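You operate a simulated robot arm through the tools that you are given. There is no shell and no other tool.

Carry out the task below with a simulated two-armed robot. There is one attempt and no reset: what you move stays moved.

TASK
Start a run, push STOP once the load rises, then let the ram down by the valve.
Fine: one run, the cube stays whole and inside; shut the valve again, zero the screen last, leave the power on.

It is judged by the outcome, as a careful person would: the job done as asked, and still so three seconds after it is handed in. It fails if anything else is knocked over, pushed out of place, dropped, spilled or broken.

THE ROBOT
Two 7-joint arms with two-finger grippers on one trunk that stands fixed in place. Base frame: the origin is at the foot of the trunk, x ahead of it, y to its left, z up. Readings come in mm, rad, newtons and seconds.
The left shoulder is at [50, 216, 1246], the right one opposite. Each reaches about 952 mm from its shoulder. Payload 3.18 kg a hand.
The TCP of each hand is the grasp point between the finger pads, 30 mm short of the fingertips. In the tool frame z runs along the fingers and y along their closing line. The gripper opens to 144 mm; its body begins 103 mm behind the TCP.
Orientation is that of the tool frame in the base frame, as a unit quaternion [w, x, y, z]. With the fingers straight down and closing along the base's y, the tool's x points along the base's -x, its y along +y and its z along -z.

THE INTERFACE
- The arms move only by the tool jog_arm. It takes "left_steps", "right_steps" or both (then of equal length, played together; a hand with none holds still); each is a list of rows, each an object (a shift or turn left out is 0, a gripper value left out holds the last) with "rotation": the turn, a rotation vector about the tool's x, y, z in units of 5 degrees (1.0 is 5 degrees), a list of three; "translation": the shift along the tool's x, y, z in units of 30 mm (1.0 is 30 mm), a list of three; "claw": the finger opening in mm, from 0 to 144. In form: [{"rotation": [wx, wy, wz], "translation": [dx, dy, dz], "claw": claw}, ...]. A call has 1 to 20 rows; each row shifts and turns the commanded pose from where the row before left it, along the tool's axes as they then stand. A call with a number of a shift or a turn outside -1 to 1 is refused whole. A row lasts 0.2 s, in which the tool goes at most 50 mm and 0.15 rad; a call with a longer step from one row to the next is refused whole, and so is a gripper value outside its range. A pose out of reach is approached as far as the arm can. The call stops where the force on the tool passes 40 N (or 10 N more than at its start, if that is more) or the arm is blocked; 0.2 s more then pass. The fingers move at their own pace (about 186.7 mm/s each) and stop on an object; they squeeze with about 27 N. The grip force told is the motor's: it shows also when the fingers shut on nothing. Time passes only in rows, and 0.2 s behind the last, so rows that do not move let the fingers close. The reply holds the time, the measured pose of the TCP, the force on the tool along the base axes, the opening and the grip force, in the units named above and with some noise, with the torque about the TCP (base axes, N m) and any sound that the robot's microphone picked up.
- Cameras (640 x 400 px; columns grow to the right, rows downward): "scene" is now at [128.1, 28, 1477.4]; the picture's right is [0.30, -0.95, 0.00], its down [-0.15, -0.05, -0.99] and it looks along [0.94, 0.30, -0.16] (base axes); focal length 226 px, centre (320, 200). "left" rides on the left gripper at [77, -16, -143] in its tool frame; the picture's right is [0.21, 0.98, 0.00], its down [-0.84, 0.18, -0.51] and it looks along [-0.50, 0.11, 0.86] (tool axes); focal length 218 px, centre (320, 200). "right" rides on the right gripper at [76, 16, -143] in its tool frame; the picture's right is [-0.21, 0.98, 0.00], its down [-0.84, -0.18, -0.51] and it looks along [-0.50, -0.10, 0.86] (tool axes); focal length 218 px, centre (320, 200). There is no depth. A picture from a camera that has moved, and an enlarged one, comes with that camera's place and axes in the base frame and with its lens.
- grab_frame(camera): a new picture of that camera. The clock stands still meanwhile.
- move_column(by): moves the trunk up (or, below 0, down) by that many mm; the arms and the scene camera ride with it, the base frame stays. It gives what a move gives, with no picture.
- turn_head(pan, tilt): turns the head with the scene camera to pan (to the left, within 1.396 rad either way) and tilt (down, from -0.506 to 1.204), counted from straight ahead of the robot (the tilt from the chest, where the trunk bows). It gives what a move gives.
- close_up(camera, box): a new picture of the part [left, top, right, bottom] of that camera's present view, enlarged. The clock stands still meanwhile.
- sign_off(): hands the job in; it is judged then, once.

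Nothing tells you positions but the pictures and the camera data. Unless the task says otherwise, let go and move clear before handing in.

The tools are called after "Request:" as a command line: name --argument value ..., lists and objects as JSON in quotes. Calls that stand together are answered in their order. jog_arm: Moves the arms, as the interface text tells. Its arguments: {"type":"object","properties":{"left_steps":{"type":"array","items":{"type":"object","properties":{"rotation":{"type":"array","items":{"type":"number"}},"translation":{"type":"array","items":{"type":"number"}},"claw":{"type":"number"}}}},"right_steps":{"type":"array","items":{"type":"object","properties":{"rotation":{"type":"array","items":{"type":"number"}},"translation":{"type":"array","items":{"type":"number"}},"claw":{"type":"number"}}}}},"required":[]} The other tools are called the same way: move_column (by) moves the trunk up or down; turn_head (pan, tilt) turns the head that bears the scene camera; grab_frame (camera) takes a picture; close_up (camera, box) takes an enlarged picture of a part of a camera's view; sign_off () hands the job in.

At the start:

```text
time: 0.0
left_tool_pos: [477.5, 527.6, 1372.0]
left_orientation: [0.0, -0.001, 1.0, 0.001]
left_contact_force: [-0.4, -0.2, 0.1]
left_wrist_torque: [0.03, 0.05, -0.02]
left_finger_gap: 144.0
left_finger_force: 0.0
right_tool_pos: [342.4, 2.2, 1442.2]
right_orientation: [0.0, 0.001, 1.0, 0.001]
right_contact_force: [0.9, -0.1, -0.1]
right_wrist_torque: [0.0, -0.01, 0.0]
right_finger_gap: 144.0
right_finger_force: 0.0
trunk travel left (down, up): [-325.0, 44.0]
head pan, tilt (commanded): [0.307, 0.162]
```

scene: 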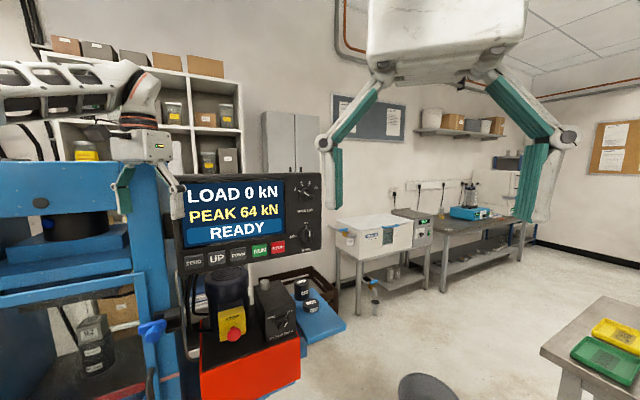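
right: 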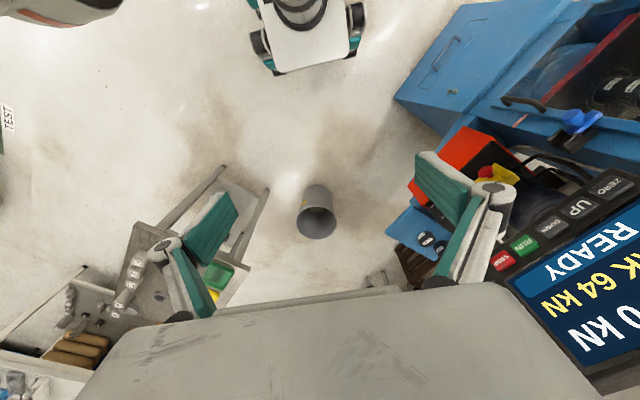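
left: 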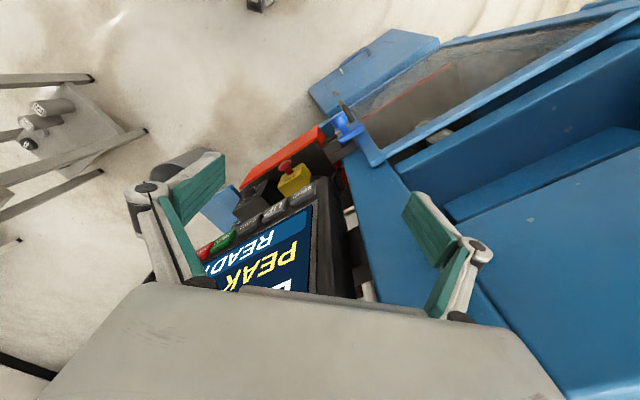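

I see a blue compression press at front-left with a control panel (screen LOAD 0 / PEAK 64 / READY, with ZERO, UP, DOWN, RUN and STOP keys), a yellow/red emergency stop and a red pump unit below. Next I take enlarged views before moving anything.

Request:
close_up --camera "scene" --box '[170, 160, 350, 280]'

Request:
close_up --camera "scene" --box '[0, 240, 240, 400]'

Request:
close_up --camera "scene" --box '[170, 260, 350, 380]'

Request:
close_up --camera "right" --box '[400, 80, 640, 380]'

```text
3.33 times, centred on (260, 220) of scene
camera zoom: at [128.1, 28.0, 1477.4], right [0.3, -0.95, 0.0], down [-0.15, -0.05, -0.99], along [0.94, 0.3, -0.16], focal length 755 px, centre (520, 133)
```

zoom: 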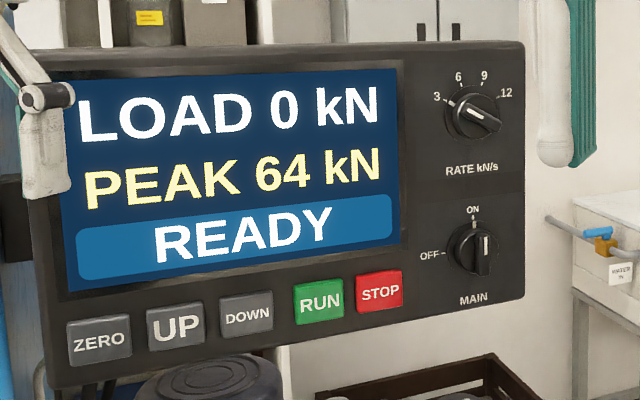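

```text
2.50 times, centred on (120, 320) of scene
camera zoom: at [128.1, 28.0, 1477.4], right [0.3, -0.95, 0.0], down [-0.15, -0.05, -0.99], along [0.94, 0.3, -0.16], focal length 566 px, centre (820, -100)
```

zoom: 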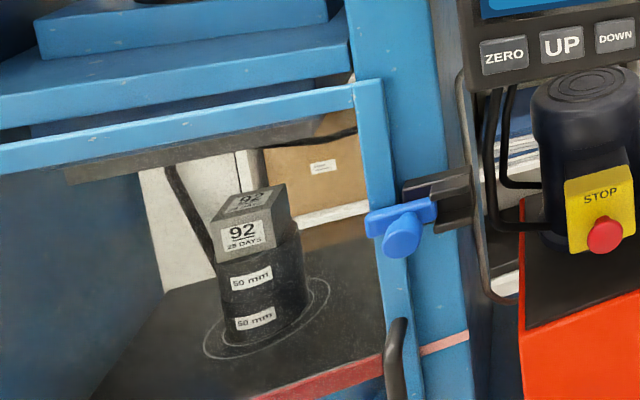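

```text
3.33 times, centred on (260, 320) of scene
camera zoom: at [128.1, 28.0, 1477.4], right [0.3, -0.95, 0.0], down [-0.15, -0.05, -0.99], along [0.94, 0.3, -0.16], focal length 755 px, centre (520, -200)
```

zoom: 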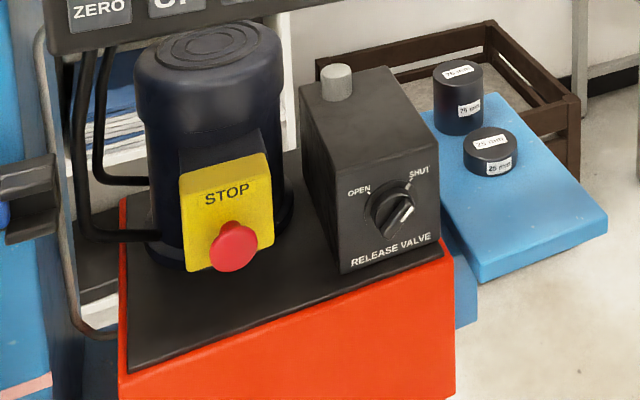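

```text
1.33 times, centred on (520, 230) of right
camera zoom: at [266.4, 19.6, 1585.9], right [0.21, 0.98, 0.0], down [0.84, -0.18, 0.51], along [0.5, -0.1, -0.86], focal length 291 px, centre (53, 160)
```

zoom: 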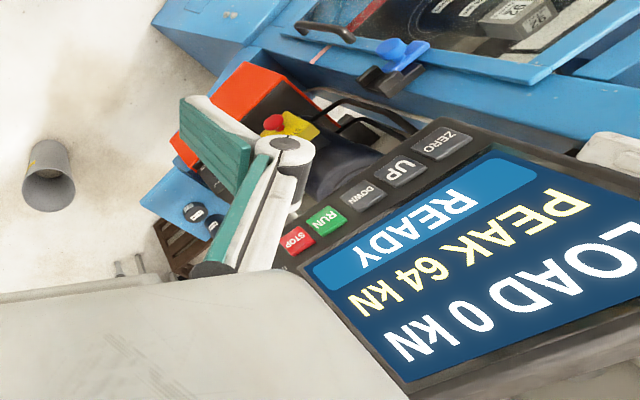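

The panel has two STOP controls: the red key beside RUN, and a mushroom emergency stop on the pump. Next I zoom in on the release valve, the knobs and the guard door to learn their present state.

Request:
close_up --camera "scene" --box '[255, 300, 305, 340]'

Request:
close_up --camera "scene" --box '[284, 170, 324, 255]'

Request:
turn_head --pan 0.7 --tilt 0.5

Request:
grab_frame --camera "scene"

```text
10.00 times, centred on (280, 320) of scene
camera zoom: at [128.1, 28.0, 1477.4], right [0.3, -0.95, 0.0], down [-0.15, -0.05, -0.99], along [0.94, 0.3, -0.16], focal length 2264 px, centre (720, -1000)
```

zoom: 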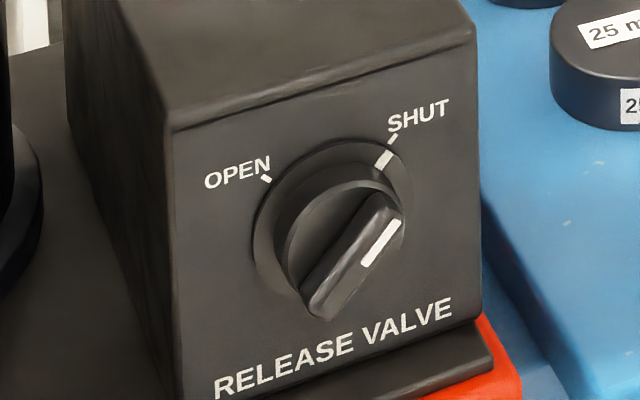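

```text
4.71 times, centred on (304, 212) of scene
camera zoom: at [128.1, 28.0, 1477.4], right [0.3, -0.95, 0.0], down [-0.15, -0.05, -0.99], along [0.94, 0.3, -0.16], focal length 1065 px, centre (395, 141)
```

zoom: 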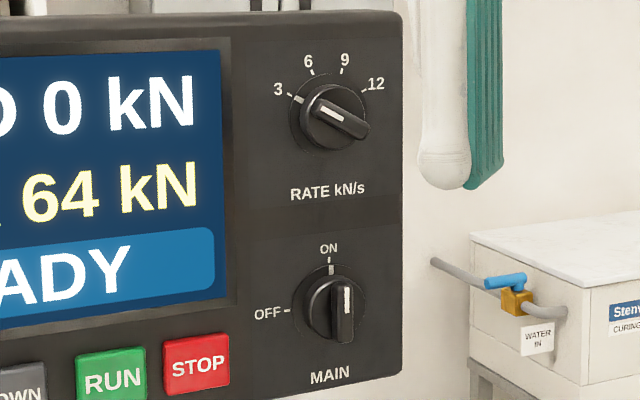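

```text
time: 0.9
left_tool_pos: [478.4, 527.8, 1371.6]
left_orientation: [0.0, -0.002, 1.0, 0.0]
left_contact_force: [0.5, 0.8, -0.3]
left_wrist_torque: [-0.03, -0.03, 0.01]
left_finger_gap: 143.9
left_finger_force: 0.1
right_tool_pos: [343.8, 2.8, 1441.6]
right_orientation: [0.0, 0.0, 1.0, 0.001]
right_contact_force: [0.5, -0.2, -0.4]
right_wrist_torque: [0.01, -0.01, 0.02]
right_finger_gap: 144.2
right_finger_force: 0.1
trunk travel left (down, up): [-325.0, 44.0]
head pan, tilt (commanded): [0.7, 0.499]
```

```text
taken
camera scene: at [109.2, 58.4, 1446.2], right [0.64, -0.77, 0.0], down [-0.37, -0.31, -0.88], along [0.67, 0.57, -0.48], focal length 226 px, centre (320, 200)
```

scene: 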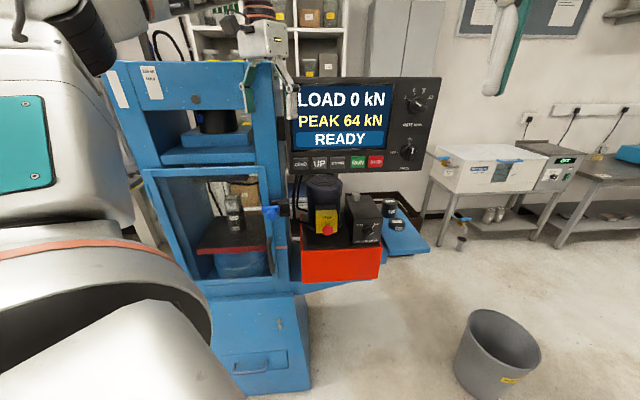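

The valve reads SHUT, MAIN is ON, and the rate is 3 kN/s. Next I check the guard door and the stack in the press.

Request:
close_up --camera "scene" --box '[130, 50, 310, 300]'

Request:
close_up --camera "scene" --box '[180, 170, 310, 290]'

Request:
close_up --camera "scene" --box '[280, 70, 450, 270]'

Request:
close_up --camera "scene" --box '[100, 50, 200, 110]'

```text
1.60 times, centred on (220, 175) of scene
camera zoom: at [109.2, 58.4, 1446.2], right [0.64, -0.77, 0.0], down [-0.37, -0.31, -0.88], along [0.67, 0.57, -0.48], focal length 362 px, centre (480, 240)
```

zoom: 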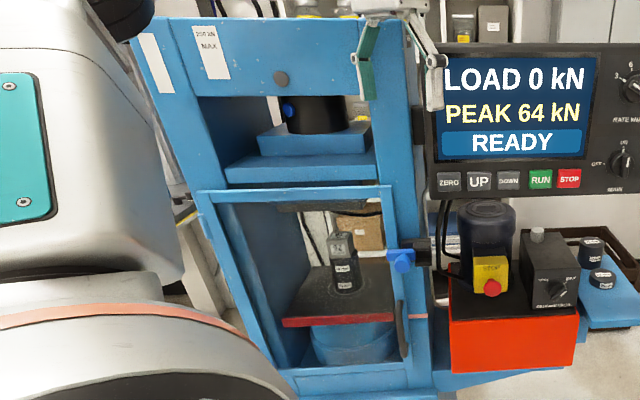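

```text
3.33 times, centred on (245, 230) of scene
camera zoom: at [109.2, 58.4, 1446.2], right [0.64, -0.77, 0.0], down [-0.37, -0.31, -0.88], along [0.67, 0.57, -0.48], focal length 755 px, centre (570, 100)
```

zoom: 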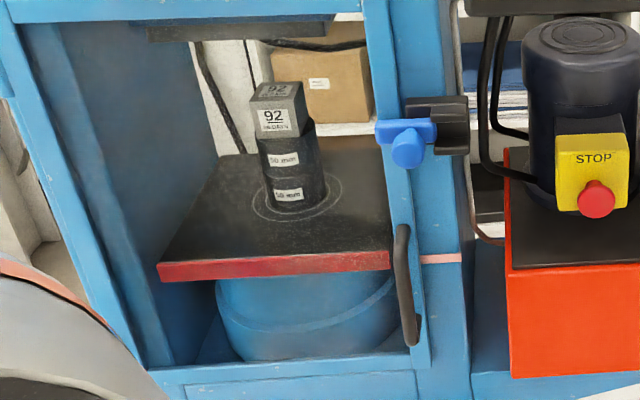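

```text
2.00 times, centred on (365, 170) of scene
camera zoom: at [109.2, 58.4, 1446.2], right [0.64, -0.77, 0.0], down [-0.37, -0.31, -0.88], along [0.67, 0.57, -0.48], focal length 453 px, centre (230, 260)
```

zoom: 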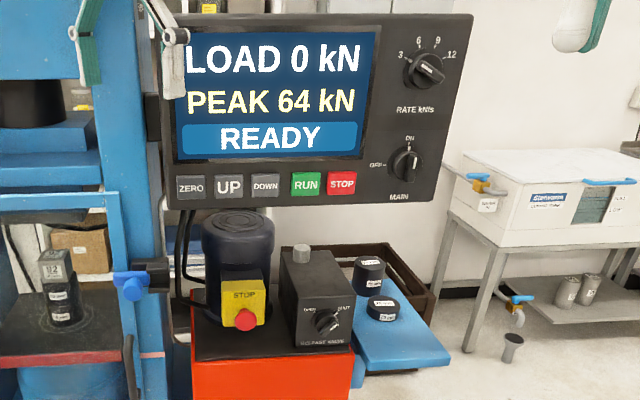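

```text
6.40 times, centred on (150, 80) of scene
camera zoom: at [109.2, 58.4, 1446.2], right [0.64, -0.77, 0.0], down [-0.37, -0.31, -0.88], along [0.67, 0.57, -0.48], focal length 1449 px, centre (1408, 968)
```

zoom: 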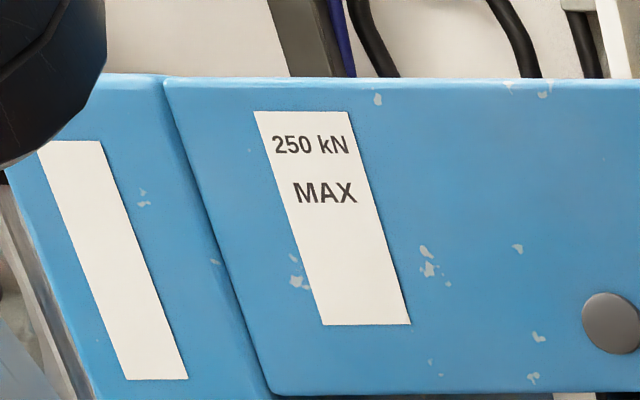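

The stack (cube 92 on two 50 mm spacers) stands centred, the guard looks latched, and the screen shows READY. By triangulation STOP is near [694, 337, 1235] and ZERO near [564, 515, 1221], with the panel facing the robot. I'll use the right hand for the keys and the left for the valve. First I bring the right hand forward with its fingers closed.

Request:
jog_arm --right_steps '[{"translation": [-0.75, 0.94, 0.67], "claw": 0}, {"translation": [-0.75, 0.94, 0.67]}, {"translation": [-0.75, 0.94, 0.67]}, {"translation": [-0.75, 0.94, 0.67]}, {"translation": [-0.75, 0.94, 0.67]}, {"translation": [-0.75, 0.94, 0.67]}, {"rotation": [0, 0, -1]}, {"rotation": [0, 0, -1]}, {"rotation": [0, 0, -1]}, {"rotation": [0, 0, -1]}, {"rotation": [0, 0, -1]}, {"rotation": [0, 0, -1]}, {"rotation": [0, 0, -1]}]'

Request:
grab_frame --camera "scene"

Request:
grab_frame --camera "right"

```text
time: 2.1
left_tool_pos: [482.2, 527.9, 1369.8]
left_orientation: [-0.002, -0.001, 1.0, 0.0]
left_contact_force: [0.1, 0.0, -0.9]
left_wrist_torque: [-0.01, 0.13, -0.01]
left_finger_gap: 143.8
left_finger_force: 0.1
right_tool_pos: [512.2, 68.8, 1412.6]
right_orientation: [0.006, 0.067, 0.994, 0.086]
right_contact_force: [1.2, 0.2, -0.3]
right_wrist_torque: [0.02, 0.1, 0.06]
right_finger_gap: 0.2
right_finger_force: 27.3
right hand out of reach, approached as far as the arm can: row 6
trunk travel left (down, up): [-325.0, 44.0]
head pan, tilt (commanded): [0.7, 0.499]
stopped in row 6 (right hand): the arm was blocked; the commanded pose is now the measured one
```

```text
taken
camera scene: at [113.9, 58.7, 1445.6], right [0.64, -0.76, 0.0], down [-0.37, -0.31, -0.88], along [0.67, 0.57, -0.48], focal length 226 px, centre (320, 200)
```

scene: 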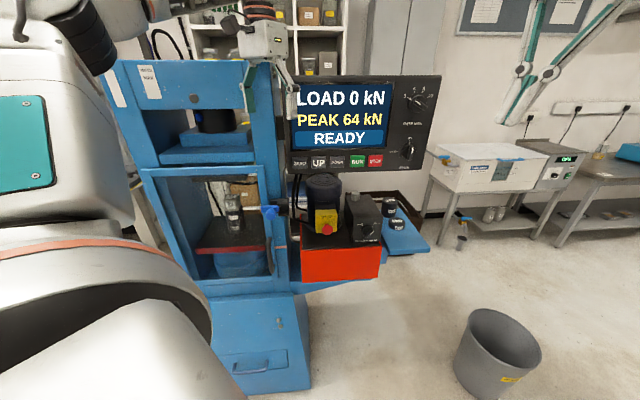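

```text
taken
camera right: at [435.2, 70.8, 1557.0], right [0.34, 0.93, 0.17], down [0.8, -0.38, 0.47], along [0.5, -0.02, -0.87], focal length 218 px, centre (320, 200)
```

right: 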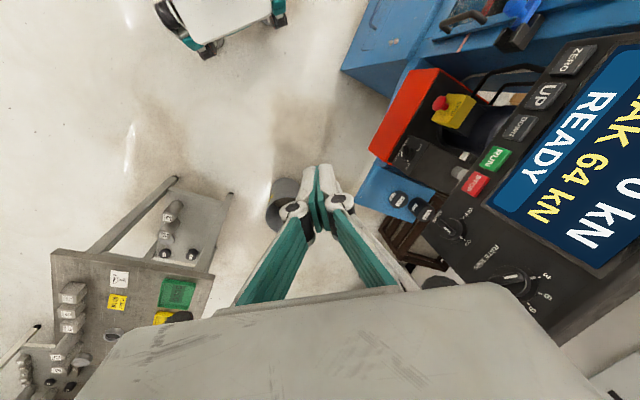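

The right arm stopped early at about [512, 69, 1413], apparently limited by its posture rather than by contact, since forces are near zero. I'll look at the right arm's posture before going on.

Request:
turn_head --pan -0.3 --tilt 0.1

Request:
grab_frame --camera "scene"

Request:
grab_frame --camera "left"

```text
time: 3.4
left_tool_pos: [477.2, 527.9, 1372.5]
left_orientation: [-0.001, -0.001, 1.0, -0.001]
left_contact_force: [-0.1, -0.7, -1.0]
left_wrist_torque: [0.03, -0.01, 0.0]
left_finger_gap: 143.8
left_finger_force: 0.2
right_tool_pos: [507.8, 67.5, 1414.3]
right_orientation: [0.009, 0.067, 0.994, 0.086]
right_contact_force: [-0.3, -0.4, -0.1]
right_wrist_torque: [-0.01, 0.01, 0.02]
right_finger_gap: 0.0
right_finger_force: 27.1
trunk travel left (down, up): [-325.0, 44.0]
head pan, tilt (commanded): [-0.3, 0.099]
```

```text
taken
camera scene: at [127.9, -27.7, 1483.2], right [-0.29, -0.96, 0.0], down [-0.1, 0.03, -0.99], along [0.95, -0.29, -0.1], focal length 226 px, centre (320, 200)
```

scene: 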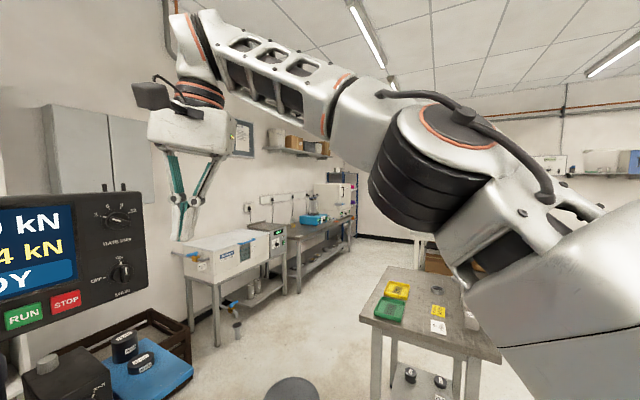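

```text
taken
camera left: at [401.8, 511.3, 1516.5], right [-0.21, 0.98, 0.0], down [0.84, 0.18, 0.51], along [0.5, 0.11, -0.86], focal length 218 px, centre (320, 200)
```

left: 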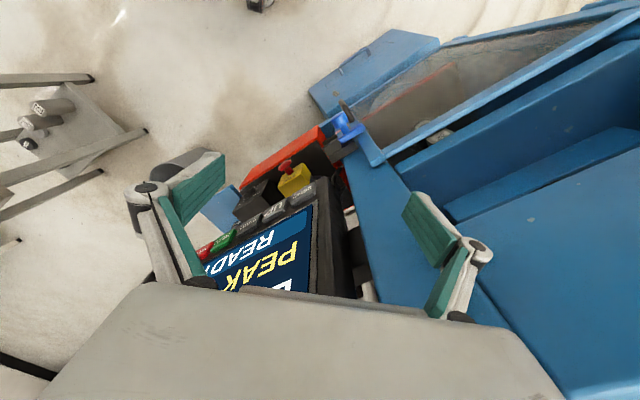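

The right arm's elbow sits high and to the right, so pointing the hand forward should suit its posture better. I'll turn the hand toward the panel gradually while moving forward and left, in short stages.

Request:
jog_arm --right_steps '[{"rotation": [-0.313, -0.953, -0.482], "translation": [-0.08, 0.44, 0.43]}, {"rotation": [-0.313, -0.953, -0.482], "translation": [-0.06, 0.43, 0.45]}, {"rotation": [-0.313, -0.953, -0.482], "translation": [-0.03, 0.41, 0.47]}, {"rotation": [-0.313, -0.953, -0.482], "translation": [0.0, 0.39, 0.49]}, {"rotation": [-0.313, -0.953, -0.482], "translation": [0.02, 0.38, 0.5]}, {"rotation": [-0.313, -0.953, -0.482], "translation": [0.04, 0.37, 0.51]}]'

Request:
grab_frame --camera "scene"

```text
time: 4.8
left_tool_pos: [478.4, 528.1, 1371.7]
left_orientation: [0.0, -0.001, 1.0, -0.002]
left_contact_force: [0.3, -0.5, 0.6]
left_wrist_torque: [0.01, 0.02, 0.0]
left_finger_gap: 144.0
left_finger_force: 0.0
right_tool_pos: [532.5, 157.1, 1348.5]
right_orientation: [0.269, -0.04, 0.951, 0.145]
right_contact_force: [0.0, -0.2, -0.5]
right_wrist_torque: [0.01, 0.06, 0.03]
right_finger_gap: 0.0
right_finger_force: 26.9
trunk travel left (down, up): [-325.0, 44.0]
head pan, tilt (commanded): [-0.3, 0.099]
```

```text
taken
camera scene: at [127.6, -27.1, 1483.2], right [-0.3, -0.96, 0.0], down [-0.09, 0.03, -1.0], along [0.95, -0.29, -0.1], focal length 226 px, centre (320, 200)
```

scene: 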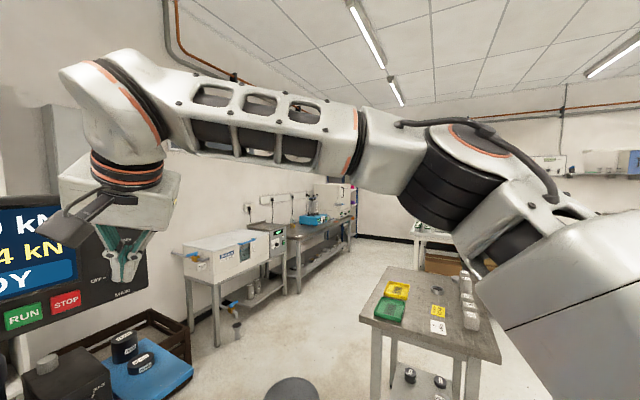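

That stage went as planned, at [532, 157, 1348]. I continue the turn toward the panel.

Request:
jog_arm --right_steps '[{"rotation": [-0.313, -0.953, -0.482], "translation": [0.07, 0.35, 0.5]}, {"rotation": [-0.313, -0.953, -0.482], "translation": [0.1, 0.34, 0.5]}, {"rotation": [-0.313, -0.953, -0.482], "translation": [0.13, 0.33, 0.5]}, {"rotation": [-0.313, -0.953, -0.482], "translation": [0.16, 0.32, 0.48]}, {"rotation": [-0.313, -0.953, -0.482], "translation": [0.19, 0.31, 0.46]}, {"rotation": [-0.313, -0.953, -0.482], "translation": [0.22, 0.31, 0.44]}]'

Request:
turn_head --pan 0.4 --tilt 0.3

Request:
grab_frame --camera "scene"

Request:
grab_frame --camera "right"

```text
time: 6.2
left_tool_pos: [477.7, 528.2, 1371.6]
left_orientation: [-0.001, -0.001, 1.0, -0.001]
left_contact_force: [-0.6, 0.6, 0.1]
left_wrist_torque: [0.0, 0.0, 0.01]
left_finger_gap: 143.8
left_finger_force: 0.1
right_tool_pos: [555.7, 240.1, 1297.8]
right_orientation: [0.51, -0.135, 0.826, 0.199]
right_contact_force: [-0.7, -0.6, 0.2]
right_wrist_torque: [-0.01, 0.0, 0.02]
right_finger_gap: 0.0
right_finger_force: 27.2
trunk travel left (down, up): [-325.0, 44.0]
head pan, tilt (commanded): [-0.3, 0.099]
```

```text
time: 7.3
left_tool_pos: [478.7, 527.6, 1371.8]
left_orientation: [0.0, -0.001, 1.0, 0.0]
left_contact_force: [-0.1, 0.1, -0.3]
left_wrist_torque: [0.0, 0.0, -0.02]
left_finger_gap: 144.0
left_finger_force: 0.1
right_tool_pos: [557.9, 239.5, 1296.0]
right_orientation: [0.507, -0.135, 0.828, 0.198]
right_contact_force: [-0.2, 0.0, -0.7]
right_wrist_torque: [0.0, -0.03, 0.0]
right_finger_gap: 0.0
right_finger_force: 26.7
trunk travel left (down, up): [-325.0, 44.0]
head pan, tilt (commanded): [0.4, 0.3]
```

```text
taken
camera scene: at [125.6, 36.1, 1464.6], right [0.39, -0.92, 0.0], down [-0.27, -0.11, -0.96], along [0.88, 0.37, -0.3], focal length 226 px, centre (320, 200)
```

scene: 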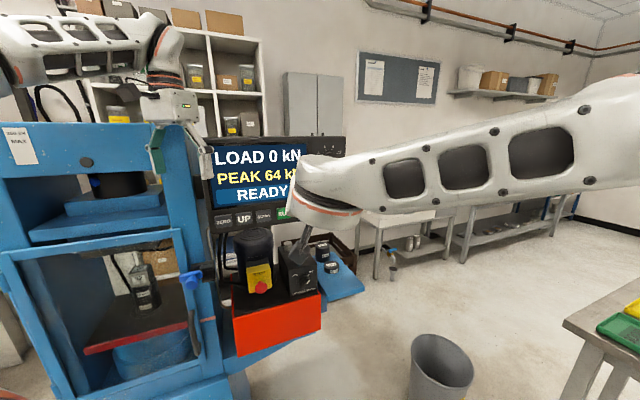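

```text
taken
camera right: at [403.8, 186.4, 1289.8], right [-0.32, 0.87, 0.37], down [0.06, -0.38, 0.92], along [0.95, 0.32, 0.07], focal length 218 px, centre (320, 200)
```

right: 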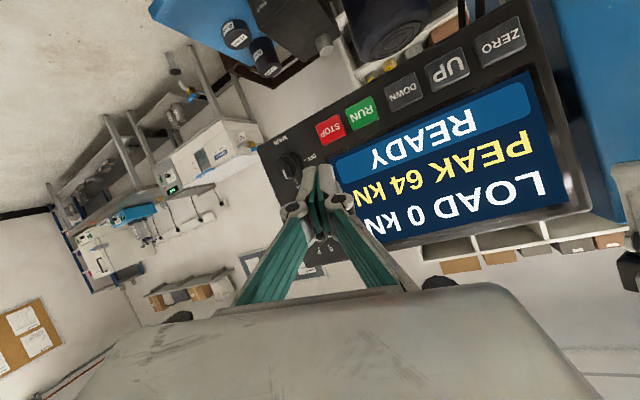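

With several views I now put the key row at z≈1214, facing along about [0.707, 0.707, 0], with RUN ≈ [688, 399, 1214], STOP ≈ [735, 363, 1213] and ZERO ≈ [567, 523, 1216]. I'll finish squaring the hand to the panel, then move to a standoff position.

Request:
jog_arm --right_steps '[{"rotation": [-0.667, -0.894, -0.594]}, {"rotation": [-0.667, -0.894, -0.594]}, {"rotation": [-0.667, -0.894, -0.594]}, {"rotation": [-0.667, -0.894, -0.594]}, {"rotation": [-0.667, -0.894, -0.594]}, {"translation": [0.55, 0.13, 0.5]}, {"translation": [0.55, 0.13, 0.5]}, {"translation": [0.55, 0.13, 0.5]}, {"translation": [0.55, 0.13, 0.5]}, {"translation": [0.55, 0.13, 0.5]}, {}]'

Request:
grab_frame --camera "right"

Request:
grab_frame --camera "scene"

```text
time: 9.1
left_tool_pos: [478.0, 526.6, 1372.3]
left_orientation: [0.0, -0.001, 1.0, 0.0]
left_contact_force: [-0.6, -0.1, -0.8]
left_wrist_torque: [0.04, 0.0, 0.03]
left_finger_gap: 144.1
left_finger_force: 0.1
right_tool_pos: [644.9, 187.1, 1323.6]
right_orientation: [0.614, -0.108, 0.74, 0.252]
right_contact_force: [-0.2, 0.3, -0.3]
right_wrist_torque: [0.01, -0.04, 0.03]
right_finger_gap: 0.0
right_finger_force: 26.4
right hand out of reach, approached as far as the arm can: row 3, 4, 5
trunk travel left (down, up): [-325.0, 44.0]
head pan, tilt (commanded): [0.4, 0.3]
stopped in row 8 (right hand): the arm was blocked; the commanded pose is now the measured one
```

```text
taken
camera right: at [497.4, 140.0, 1271.5], right [-0.41, 0.8, 0.43], down [-0.16, -0.53, 0.83], along [0.9, 0.27, 0.35], focal length 218 px, centre (320, 200)
```

right: 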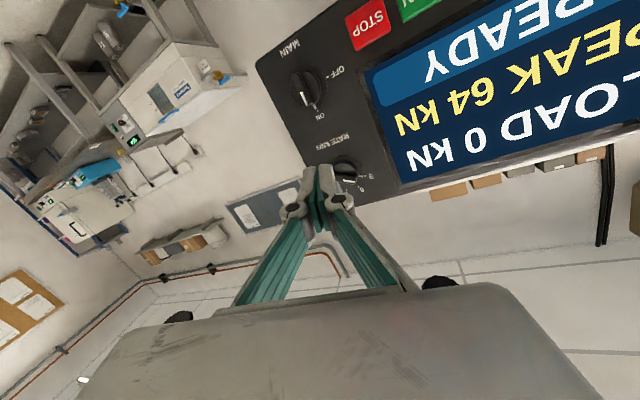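

```text
taken
camera scene: at [125.7, 35.7, 1464.6], right [0.39, -0.92, 0.0], down [-0.27, -0.11, -0.96], along [0.88, 0.37, -0.3], focal length 226 px, centre (320, 200)
```

scene: 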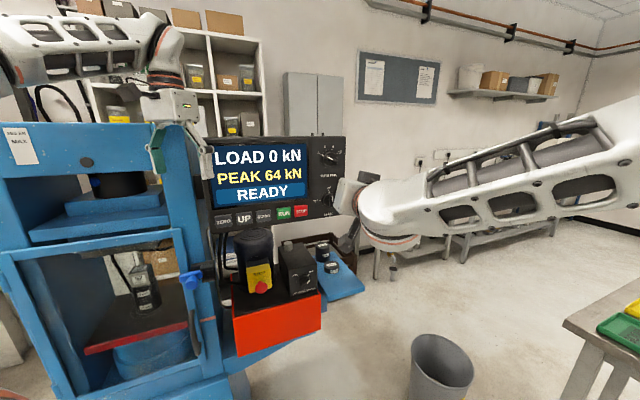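

The wrist hit a joint limit short of fully square and the hand drifted to [645, 187, 1324], well clear of the panel. The tool now points within about 16° of the panel normal, which is good enough for pressing, so I'll keep this orientation and shift toward a standoff in front of RUN.

Request:
jog_arm --right_steps '[{"translation": [0.72, 0.667, 0.3]}, {"translation": [0.72, 0.667, 0.3]}, {"translation": [0.72, 0.667, 0.3]}]'

Request:
grab_frame --camera "right"

```text
time: 9.8
left_tool_pos: [478.6, 527.8, 1371.9]
left_orientation: [0.0, -0.001, 1.0, -0.001]
left_contact_force: [0.6, 0.1, 0.4]
left_wrist_torque: [0.01, 0.02, 0.02]
left_finger_gap: 144.0
left_finger_force: 0.1
right_tool_pos: [684.2, 161.8, 1361.7]
right_orientation: [0.638, -0.026, 0.722, 0.266]
right_contact_force: [-0.1, 0.2, -0.2]
right_wrist_torque: [-0.04, -0.04, 0.01]
right_finger_gap: 0.1
right_finger_force: 26.7
trunk travel left (down, up): [-325.0, 44.0]
head pan, tilt (commanded): [0.4, 0.3]
stopped in row 3 (right hand): the arm was blocked; the commanded pose is now the measured one
```

```text
taken
camera right: at [534.1, 140.0, 1302.0], right [-0.33, 0.78, 0.54], down [-0.24, -0.62, 0.75], along [0.91, 0.12, 0.39], focal length 218 px, centre (320, 200)
```

right: 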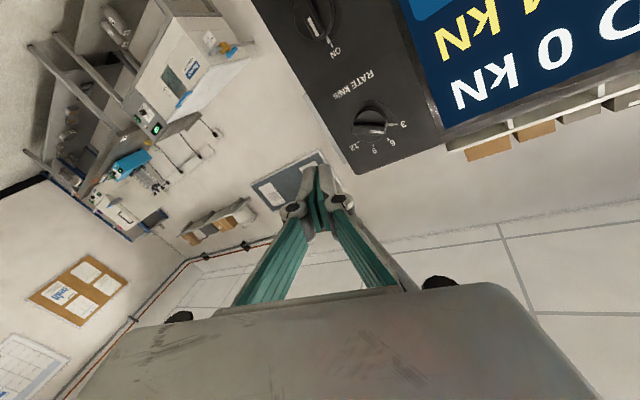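

The arm moved opposite to the command, so its wrist is at a limit. I'll let it settle and see where it rests before backing out.

Request:
jog_arm --right_steps '[{}, {}]'

Request:
turn_head --pan -0.1 --tilt 0.2

Request:
grab_frame --camera "scene"

```text
time: 10.4
left_tool_pos: [478.3, 527.3, 1371.7]
left_orientation: [-0.001, 0.0, 1.0, 0.001]
left_contact_force: [-0.3, 1.2, 0.2]
left_wrist_torque: [-0.01, -0.04, -0.01]
left_finger_gap: 144.3
left_finger_force: 0.0
right_tool_pos: [681.6, 160.9, 1361.0]
right_orientation: [0.639, -0.026, 0.722, 0.266]
right_contact_force: [0.0, -0.1, 0.4]
right_wrist_torque: [0.01, 0.02, -0.01]
right_finger_gap: 0.0
right_finger_force: 27.4
trunk travel left (down, up): [-325.0, 44.0]
head pan, tilt (commanded): [0.4, 0.3]
```

```text
time: 11.3
left_tool_pos: [478.6, 530.0, 1371.2]
left_orientation: [0.0, 0.0, 1.0, -0.001]
left_contact_force: [0.4, -0.4, 0.9]
left_wrist_torque: [0.0, 0.01, 0.02]
left_finger_gap: 144.0
left_finger_force: 0.0
right_tool_pos: [683.2, 162.8, 1361.1]
right_orientation: [0.639, -0.027, 0.721, 0.266]
right_contact_force: [0.2, -0.6, 0.3]
right_wrist_torque: [0.0, 0.0, 0.03]
right_finger_gap: 0.0
right_finger_force: 26.8
trunk travel left (down, up): [-325.0, 44.0]
head pan, tilt (commanded): [-0.099, 0.201]
```

```text
taken
camera scene: at [132.3, -9.2, 1473.8], right [-0.1, -1.0, 0.0], down [-0.2, 0.02, -0.98], along [0.98, -0.1, -0.2], focal length 226 px, centre (320, 200)
```

scene: 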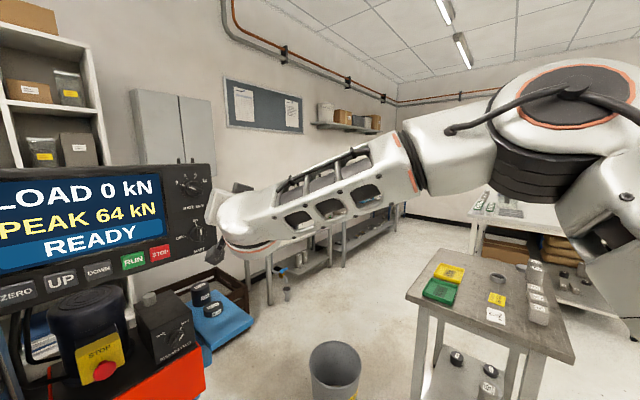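

The hand is nearly in line with the forearm there, so the wrist is singular. Pitching the hand back down-forward worked earlier, so I'll restore that orientation and press with the fingers slanting down instead.

Request:
jog_arm --right_steps '[{"rotation": [0.02, 0.9, -0.39]}, {"rotation": [0.02, 0.9, -0.39]}, {"rotation": [0.02, 0.9, -0.39]}, {"rotation": [0.02, 0.9, -0.39]}, {"rotation": [0.02, 0.9, -0.39]}, {}]'

Request:
grab_frame --camera "scene"

```text
time: 12.7
left_tool_pos: [477.9, 529.0, 1371.9]
left_orientation: [0.0, -0.001, 1.0, 0.0]
left_contact_force: [0.9, -0.1, -0.1]
left_wrist_torque: [0.0, -0.01, 0.0]
left_finger_gap: 144.2
left_finger_force: 0.0
right_tool_pos: [682.0, 167.3, 1361.0]
right_orientation: [0.505, -0.14, 0.829, 0.197]
right_contact_force: [0.6, -0.6, 0.4]
right_wrist_torque: [0.05, -0.01, 0.03]
right_finger_gap: 0.0
right_finger_force: 27.2
trunk travel left (down, up): [-325.0, 44.0]
head pan, tilt (commanded): [-0.099, 0.201]
```

```text
taken
camera scene: at [132.2, -9.4, 1473.8], right [-0.1, -1.0, 0.0], down [-0.2, 0.02, -0.98], along [0.98, -0.1, -0.2], focal length 226 px, centre (320, 200)
```

scene: 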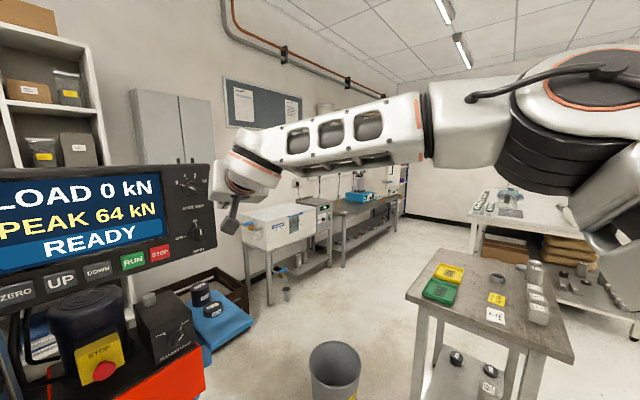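

The orientation is restored and the hand is stable. I now move left and down toward RUN in two stages.

Request:
jog_arm --right_steps '[{"translation": [0.667, 0.755, 0.3]}, {"translation": [0.667, 0.755, 0.3]}, {"translation": [0.667, 0.755, 0.3]}, {"translation": [0.667, 0.755, 0.3]}, {}]'

Request:
grab_frame --camera "right"

```text
time: 13.8
left_tool_pos: [478.9, 527.4, 1372.4]
left_orientation: [0.0, -0.001, 1.0, 0.0]
left_contact_force: [0.8, -0.7, -0.6]
left_wrist_torque: [0.04, -0.02, 0.02]
left_finger_gap: 143.9
left_finger_force: 0.0
right_tool_pos: [684.8, 184.6, 1364.1]
right_orientation: [0.526, -0.063, 0.818, 0.224]
right_contact_force: [0.1, 0.1, 0.3]
right_wrist_torque: [0.03, 0.02, 0.04]
right_finger_gap: 0.0
right_finger_force: 26.9
trunk travel left (down, up): [-325.0, 44.0]
head pan, tilt (commanded): [-0.099, 0.201]
stopped in row 5 (right hand): the arm was blocked; the commanded pose is now the measured one
```

```text
taken
camera right: at [528.0, 148.4, 1351.7], right [-0.24, 0.84, 0.48], down [0.01, -0.49, 0.87], along [0.97, 0.21, 0.11], focal length 218 px, centre (320, 200)
```

right: 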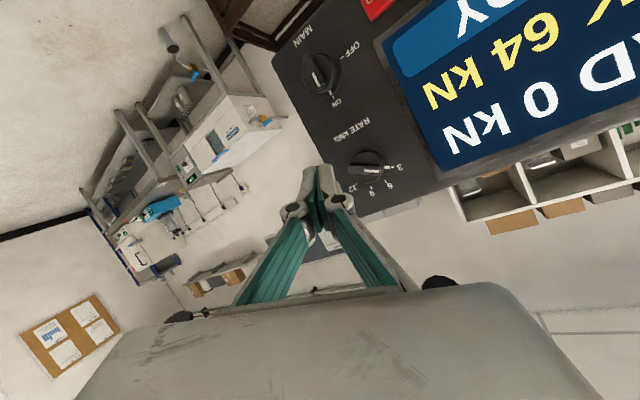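

The arm is still blocked for leftward moves from this posture. I'll retract it straight back toward the robot first and see whether that frees it.

Request:
jog_arm --right_steps '[{"translation": [0.44, 0.34, -0.83]}, {"translation": [0.44, 0.34, -0.83]}, {"translation": [0.44, 0.34, -0.83]}, {"translation": [0.44, 0.34, -0.83]}, {}]'

Request:
grab_frame --camera "scene"

```text
time: 15.0
left_tool_pos: [478.7, 529.2, 1372.0]
left_orientation: [0.0, -0.001, 1.0, -0.001]
left_contact_force: [0.1, 0.1, -0.3]
left_wrist_torque: [0.0, -0.02, -0.01]
left_finger_gap: 144.1
left_finger_force: 0.0
right_tool_pos: [562.8, 190.7, 1362.1]
right_orientation: [0.526, -0.066, 0.818, 0.222]
right_contact_force: [0.3, 0.6, 0.5]
right_wrist_torque: [-0.03, 0.01, -0.02]
right_finger_gap: 0.2
right_finger_force: 27.1
trunk travel left (down, up): [-325.0, 44.0]
head pan, tilt (commanded): [-0.099, 0.201]
```

```text
taken
camera scene: at [133.0, -9.2, 1473.7], right [-0.1, -1.0, 0.0], down [-0.2, 0.02, -0.98], along [0.97, -0.1, -0.2], focal length 226 px, centre (320, 200)
```

scene: 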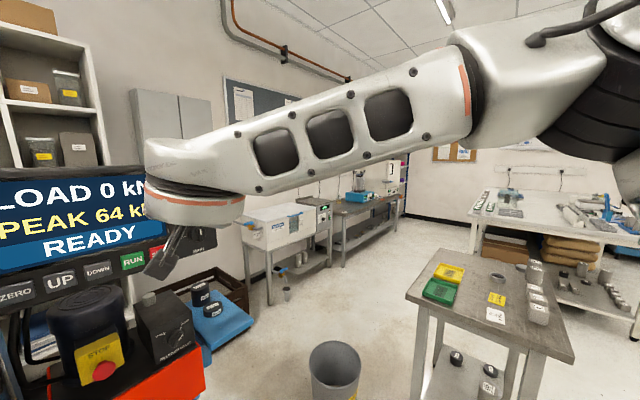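

Retracting freed it. The right shoulder evidently can't swing further across the body, so the left arm will do the keys as well as the valve. I'll park the right hand off to the right, out of the way.

Request:
jog_arm --right_steps '[{"translation": [-0.14, -0.91, -0.6]}, {"translation": [-0.14, -0.91, -0.6]}, {"translation": [-0.14, -0.91, -0.6]}, {"translation": [-0.14, -0.91, -0.6]}, {"translation": [-0.14, -0.91, -0.6]}, {"translation": [-0.14, -0.91, -0.6]}, {"translation": [-0.14, -0.91, -0.6]}, {"translation": [-0.14, -0.91, -0.6]}, {"translation": [-0.14, -0.91, -0.6]}, {}]'

Request:
turn_head --pan 1.0 --tilt 0.0

Request:
grab_frame --camera "scene"

```text
time: 17.2
left_tool_pos: [478.6, 529.4, 1371.7]
left_orientation: [0.0, -0.001, 1.0, -0.001]
left_contact_force: [-0.7, 0.8, 0.0]
left_wrist_torque: [-0.02, -0.01, 0.0]
left_finger_gap: 144.0
left_finger_force: 0.0
right_tool_pos: [529.5, -106.0, 1380.2]
right_orientation: [0.526, -0.068, 0.818, 0.223]
right_contact_force: [0.9, 0.5, 0.4]
right_wrist_torque: [0.0, 0.01, -0.02]
right_finger_gap: 0.2
right_finger_force: 27.2
trunk travel left (down, up): [-325.0, 44.0]
head pan, tilt (commanded): [-0.099, 0.201]
```

```text
time: 18.5
left_tool_pos: [477.9, 527.8, 1370.7]
left_orientation: [0.0, -0.001, 1.0, -0.001]
left_contact_force: [-0.1, -0.5, 0.6]
left_wrist_torque: [-0.04, -0.02, -0.01]
left_finger_gap: 144.0
left_finger_force: 0.0
right_tool_pos: [529.9, -105.6, 1379.9]
right_orientation: [0.527, -0.066, 0.818, 0.221]
right_contact_force: [-0.1, 0.0, 0.0]
right_wrist_torque: [-0.01, -0.01, 0.0]
right_finger_gap: 0.0
right_finger_force: 27.3
trunk travel left (down, up): [-325.0, 44.0]
head pan, tilt (commanded): [1.0, 0.0]
```

```text
taken
camera scene: at [88.2, 75.8, 1492.3], right [0.84, -0.54, 0.0], down [0.0, 0.0, -1.0], along [0.54, 0.84, 0.0], focal length 226 px, centre (320, 200)
```

scene: 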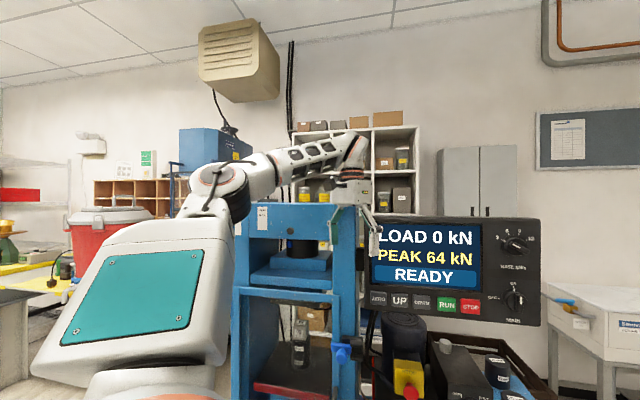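

The left elbow is at about [144, 480, 1517], clear of the press. I'll close the left fingers and bring the hand back from the panel to about [560, 270, 1300] before turning it.

Request:
jog_arm --left_steps '[{"translation": [0, 0, 0], "claw": 0}, {"translation": [0, 0, 0]}, {"translation": [-0.304, -0.956, 0.267]}, {"translation": [-0.304, -0.956, 0.267]}, {"translation": [-0.304, -0.956, 0.267]}, {"translation": [-0.304, -0.956, 0.267]}, {"translation": [-0.304, -0.956, 0.267]}, {"translation": [-0.304, -0.956, 0.267]}, {"translation": [-0.304, -0.956, 0.267]}, {"translation": [-0.304, -0.956, 0.267]}, {"translation": [-0.304, -0.956, 0.267]}, {}]'

Request:
grab_frame --camera "scene"

Request:
grab_frame --camera "left"

```text
time: 21.1
left_tool_pos: [559.5, 269.7, 1301.8]
left_orientation: [0.001, -0.002, 1.0, -0.001]
left_contact_force: [-0.2, -0.5, 0.3]
left_wrist_torque: [0.01, -0.06, -0.01]
left_finger_gap: 0.1
left_finger_force: 27.4
right_tool_pos: [526.7, -105.6, 1381.6]
right_orientation: [0.528, -0.067, 0.817, 0.222]
right_contact_force: [-0.5, -0.5, -0.3]
right_wrist_torque: [0.01, 0.03, 0.0]
right_finger_gap: 0.0
right_finger_force: 27.3
trunk travel left (down, up): [-325.0, 44.0]
head pan, tilt (commanded): [1.0, 0.0]
```

```text
taken
camera scene: at [86.8, 75.7, 1492.4], right [0.84, -0.54, 0.0], down [0.0, 0.0, -1.0], along [0.54, 0.84, 0.0], focal length 226 px, centre (320, 200)
```

scene: 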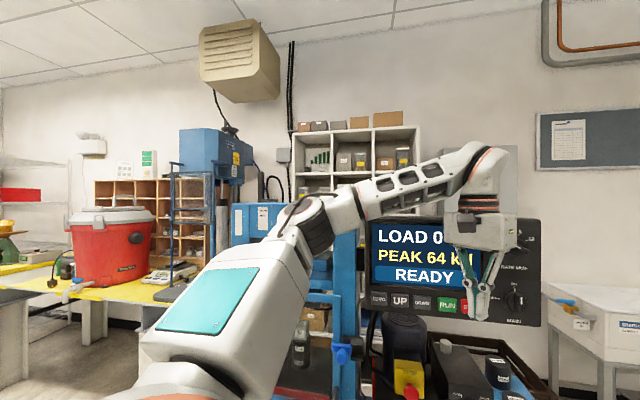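

```text
taken
camera left: at [482.6, 253.8, 1445.2], right [-0.21, 0.98, 0.0], down [0.84, 0.18, 0.51], along [0.5, 0.11, -0.86], focal length 218 px, centre (320, 200)
```

left: 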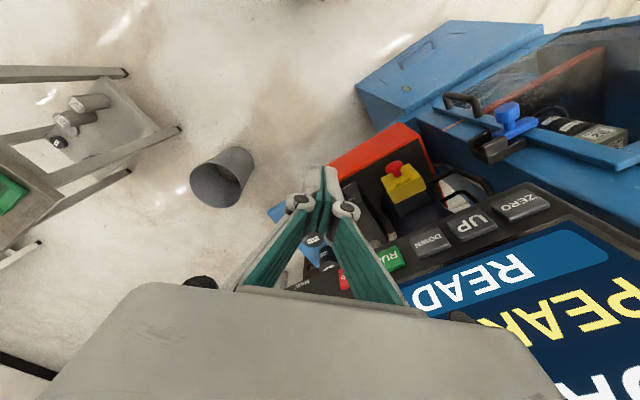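

The left arm tracks well. Now I yaw it 45° to face the panel and pitch it 45° so the fingers slant down-forward.

Request:
jog_arm --left_steps '[{"rotation": [0, 0, -1]}, {"rotation": [0, 0, -1]}, {"rotation": [0, 0, -1]}, {"rotation": [0, 0, -1]}, {"rotation": [0, 0, -1]}, {"rotation": [0, 0, -1]}, {"rotation": [0, 0, -1]}, {"rotation": [0, 0, -1]}, {"rotation": [0, 0, -1]}, {}]'

Request:
jog_arm --left_steps '[{"rotation": [0, -1, 0]}, {"rotation": [0, -1, 0]}, {"rotation": [0, -1, 0]}, {"rotation": [0, -1, 0]}, {"rotation": [0, -1, 0]}, {"rotation": [0, -1, 0]}, {"rotation": [0, -1, 0]}, {"rotation": [0, -1, 0]}, {"rotation": [0, -1, 0]}, {}]'

Request:
grab_frame --camera "left"

Request:
grab_frame --camera "scene"

```text
time: 23.3
left_tool_pos: [614.1, 382.2, 1318.2]
left_orientation: [0.0, -0.383, 0.924, 0.0]
left_contact_force: [0.2, -0.2, -0.4]
left_wrist_torque: [0.0, 0.02, -0.03]
left_finger_gap: 0.0
left_finger_force: 26.5
left hand out of reach, approached as far as the arm can: row 5, 6, 7, 8, 9
right_tool_pos: [528.6, -106.7, 1380.4]
right_orientation: [0.527, -0.066, 0.818, 0.222]
right_contact_force: [-0.2, -0.2, 0.1]
right_wrist_torque: [0.01, 0.03, 0.01]
right_finger_gap: 0.0
right_finger_force: 26.8
trunk travel left (down, up): [-325.0, 44.0]
head pan, tilt (commanded): [1.0, 0.0]
```

```text
time: 24.3
left_tool_pos: [637.0, 431.4, 1375.7]
left_orientation: [0.138, -0.373, 0.916, 0.057]
left_contact_force: [-12.9, -7.4, 6.7]
left_wrist_torque: [-0.07, 0.29, 0.13]
left_finger_gap: 0.0
left_finger_force: 27.0
left hand out of reach, approached as far as the arm can: row 1, 2, 3, 4, 5
right_tool_pos: [529.4, -106.2, 1380.2]
right_orientation: [0.526, -0.066, 0.818, 0.222]
right_contact_force: [1.0, 1.4, -1.2]
right_wrist_torque: [-0.02, 0.0, 0.0]
right_finger_gap: 0.0
right_finger_force: 26.8
trunk travel left (down, up): [-325.0, 44.0]
head pan, tilt (commanded): [1.0, 0.0]
stopped in row 5 (left hand): the force on the tool passed its limit at 56 N (the readings are from after the stop); the commanded pose is now the measured one
```

```text
taken
camera left: at [566.2, 339.5, 1491.8], right [-0.83, 0.56, -0.06], down [0.34, 0.59, 0.73], along [0.45, 0.59, -0.68], focal length 218 px, centre (320, 200)
```

left: 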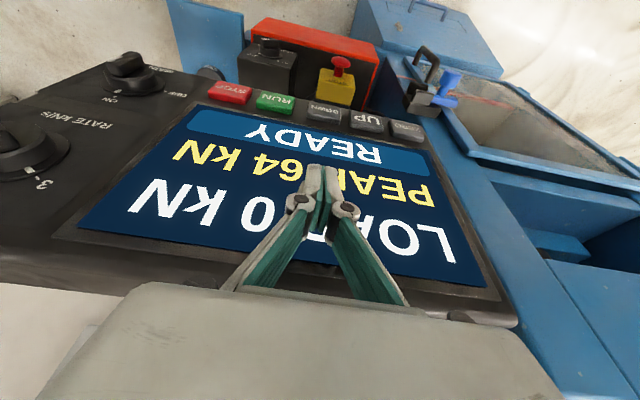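

```text
taken
camera scene: at [88.0, 75.5, 1492.4], right [0.84, -0.54, 0.0], down [0.0, 0.0, -1.0], along [0.54, 0.84, 0.0], focal length 226 px, centre (320, 200)
```

scene: 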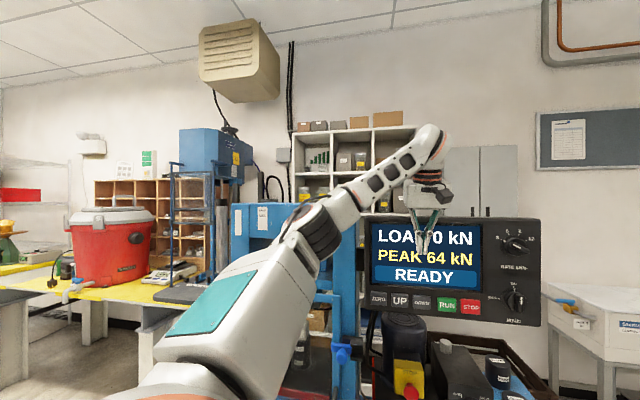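

The left wrist also ran into a limit, the position drifted, and the closed fingers touched the screen. The screen still looks intact and reads READY. I'm backing the hand straight off the panel now, and I'll stop each move at the first out-of-reach warning from here on.

Request:
jog_arm --left_steps '[{"translation": [0.5, 0, -0.15]}, {"translation": [0.95, -0.01, -0.295]}, {"translation": [0.95, -0.01, -0.295]}, {}]'

Request:
grab_frame --camera "left"

Request:
close_up --camera "scene" --box '[340, 200, 560, 340]'

```text
time: 25.3
left_tool_pos: [601.6, 398.2, 1396.3]
left_orientation: [0.138, -0.372, 0.916, 0.06]
left_contact_force: [-0.6, 0.1, 0.0]
left_wrist_torque: [-0.03, -0.01, -0.01]
left_finger_gap: 0.0
left_finger_force: 26.8
left hand out of reach, approached as far as the arm can: row 2, 3
right_tool_pos: [528.7, -105.2, 1380.0]
right_orientation: [0.527, -0.067, 0.818, 0.222]
right_contact_force: [0.9, 0.5, -1.0]
right_wrist_torque: [-0.02, -0.02, -0.03]
right_finger_gap: 0.0
right_finger_force: 27.5
trunk travel left (down, up): [-325.0, 44.0]
head pan, tilt (commanded): [1.0, 0.0]
```

```text
taken
camera left: at [531.5, 304.8, 1511.4], right [-0.83, 0.56, -0.05], down [0.35, 0.58, 0.74], along [0.44, 0.59, -0.68], focal length 218 px, centre (320, 200)
```

left: 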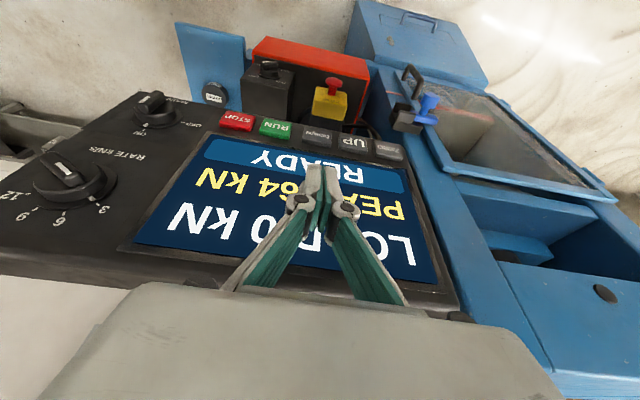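

```text
2.86 times, centred on (450, 270) of scene
camera zoom: at [87.7, 76.1, 1492.3], right [0.84, -0.54, 0.0], down [0.0, 0.0, -1.0], along [0.54, 0.84, 0.0], focal length 647 px, centre (-51, 0)
```

zoom: 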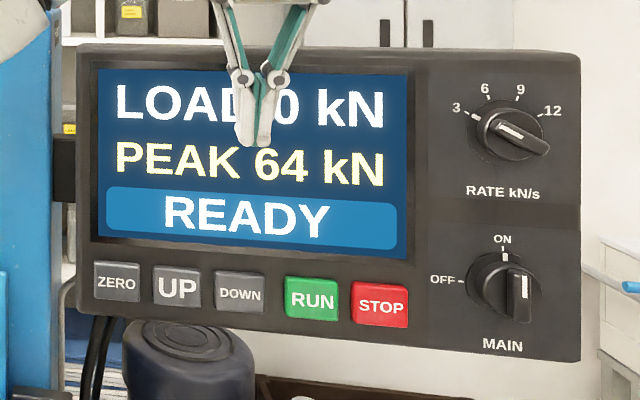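

The screen is undamaged and still READY. The wrist's limit is the twist I added, so I'll unwind that and instead tilt the hand toward the panel without any twist, working further back from it.

Request:
jog_arm --left_steps '[{"rotation": [0.148, 0.361, 0.978], "translation": [0.3, 0, -0.1]}, {"rotation": [0.148, 0.361, 0.978], "translation": [0.3, 0, -0.1]}, {"rotation": [0.148, 0.361, 0.978], "translation": [0.3, 0, -0.1]}, {"rotation": [0.148, 0.361, 0.978]}, {"rotation": [0.148, 0.361, 0.978]}]'

```text
time: 26.5
left_tool_pos: [582.3, 378.8, 1395.5]
left_orientation: [0.065, -0.17, 0.983, 0.028]
left_contact_force: [-1.0, 1.0, 0.0]
left_wrist_torque: [-0.04, 0.01, 0.02]
left_finger_gap: 0.0
left_finger_force: 26.4
right_tool_pos: [529.8, -105.5, 1378.7]
right_orientation: [0.526, -0.066, 0.818, 0.222]
right_contact_force: [-0.2, 0.5, -0.1]
right_wrist_torque: [0.0, 0.01, -0.01]
right_finger_gap: 0.0
right_finger_force: 26.6
trunk travel left (down, up): [-325.0, 44.0]
head pan, tilt (commanded): [1.0, 0.0]
```

No warning this time. I finish unwinding to straight down and move back to about [540, 290, 1330].

Request:
jog_arm --left_steps '[{"rotation": [0.148, 0.361, 0.978]}, {"rotation": [0.148, 0.361, 0.978]}, {"rotation": [0.148, 0.361, 0.978]}, {"rotation": [0.148, 0.361, 0.978]}, {"translation": [0.467, -0.98, 0.7]}, {"translation": [0.467, -0.98, 0.7]}, {"translation": [0.467, -0.98, 0.7]}, {}]'

```text
time: 28.3
left_tool_pos: [525.4, 293.5, 1320.0]
left_orientation: [0.001, -0.002, 1.0, 0.003]
left_contact_force: [-0.1, 0.6, 0.0]
left_wrist_torque: [-0.02, 0.0, 0.01]
left_finger_gap: 0.0
left_finger_force: 26.8
left hand out of reach, approached as far as the arm can: row 1, 2, 3, 4
right_tool_pos: [528.3, -105.5, 1380.3]
right_orientation: [0.527, -0.067, 0.818, 0.222]
right_contact_force: [0.5, 0.0, -0.4]
right_wrist_torque: [-0.03, 0.03, -0.02]
right_finger_gap: 0.1
right_finger_force: 26.9
trunk travel left (down, up): [-325.0, 44.0]
head pan, tilt (commanded): [1.0, 0.0]
```

Straight down again at [525, 293, 1320] and clear. Now I try the twist-free tilt toward the panel, a few rows at a time.

Request:
jog_arm --left_steps '[{"rotation": [-0.707, -0.707, 0]}, {"rotation": [-0.707, -0.707, 0]}, {"rotation": [-0.707, -0.707, 0]}]'

```text
time: 29.1
left_tool_pos: [523.4, 294.8, 1321.0]
left_orientation: [0.094, -0.002, 0.991, 0.095]
left_contact_force: [0.8, 0.2, -0.8]
left_wrist_torque: [0.0, -0.01, 0.02]
left_finger_gap: 0.0
left_finger_force: 26.9
right_tool_pos: [528.6, -105.3, 1379.6]
right_orientation: [0.526, -0.067, 0.818, 0.222]
right_contact_force: [0.0, 0.4, -0.2]
right_wrist_torque: [0.03, 0.01, 0.0]
right_finger_gap: 0.1
right_finger_force: 27.1
trunk travel left (down, up): [-325.0, 44.0]
head pan, tilt (commanded): [1.0, 0.0]
```

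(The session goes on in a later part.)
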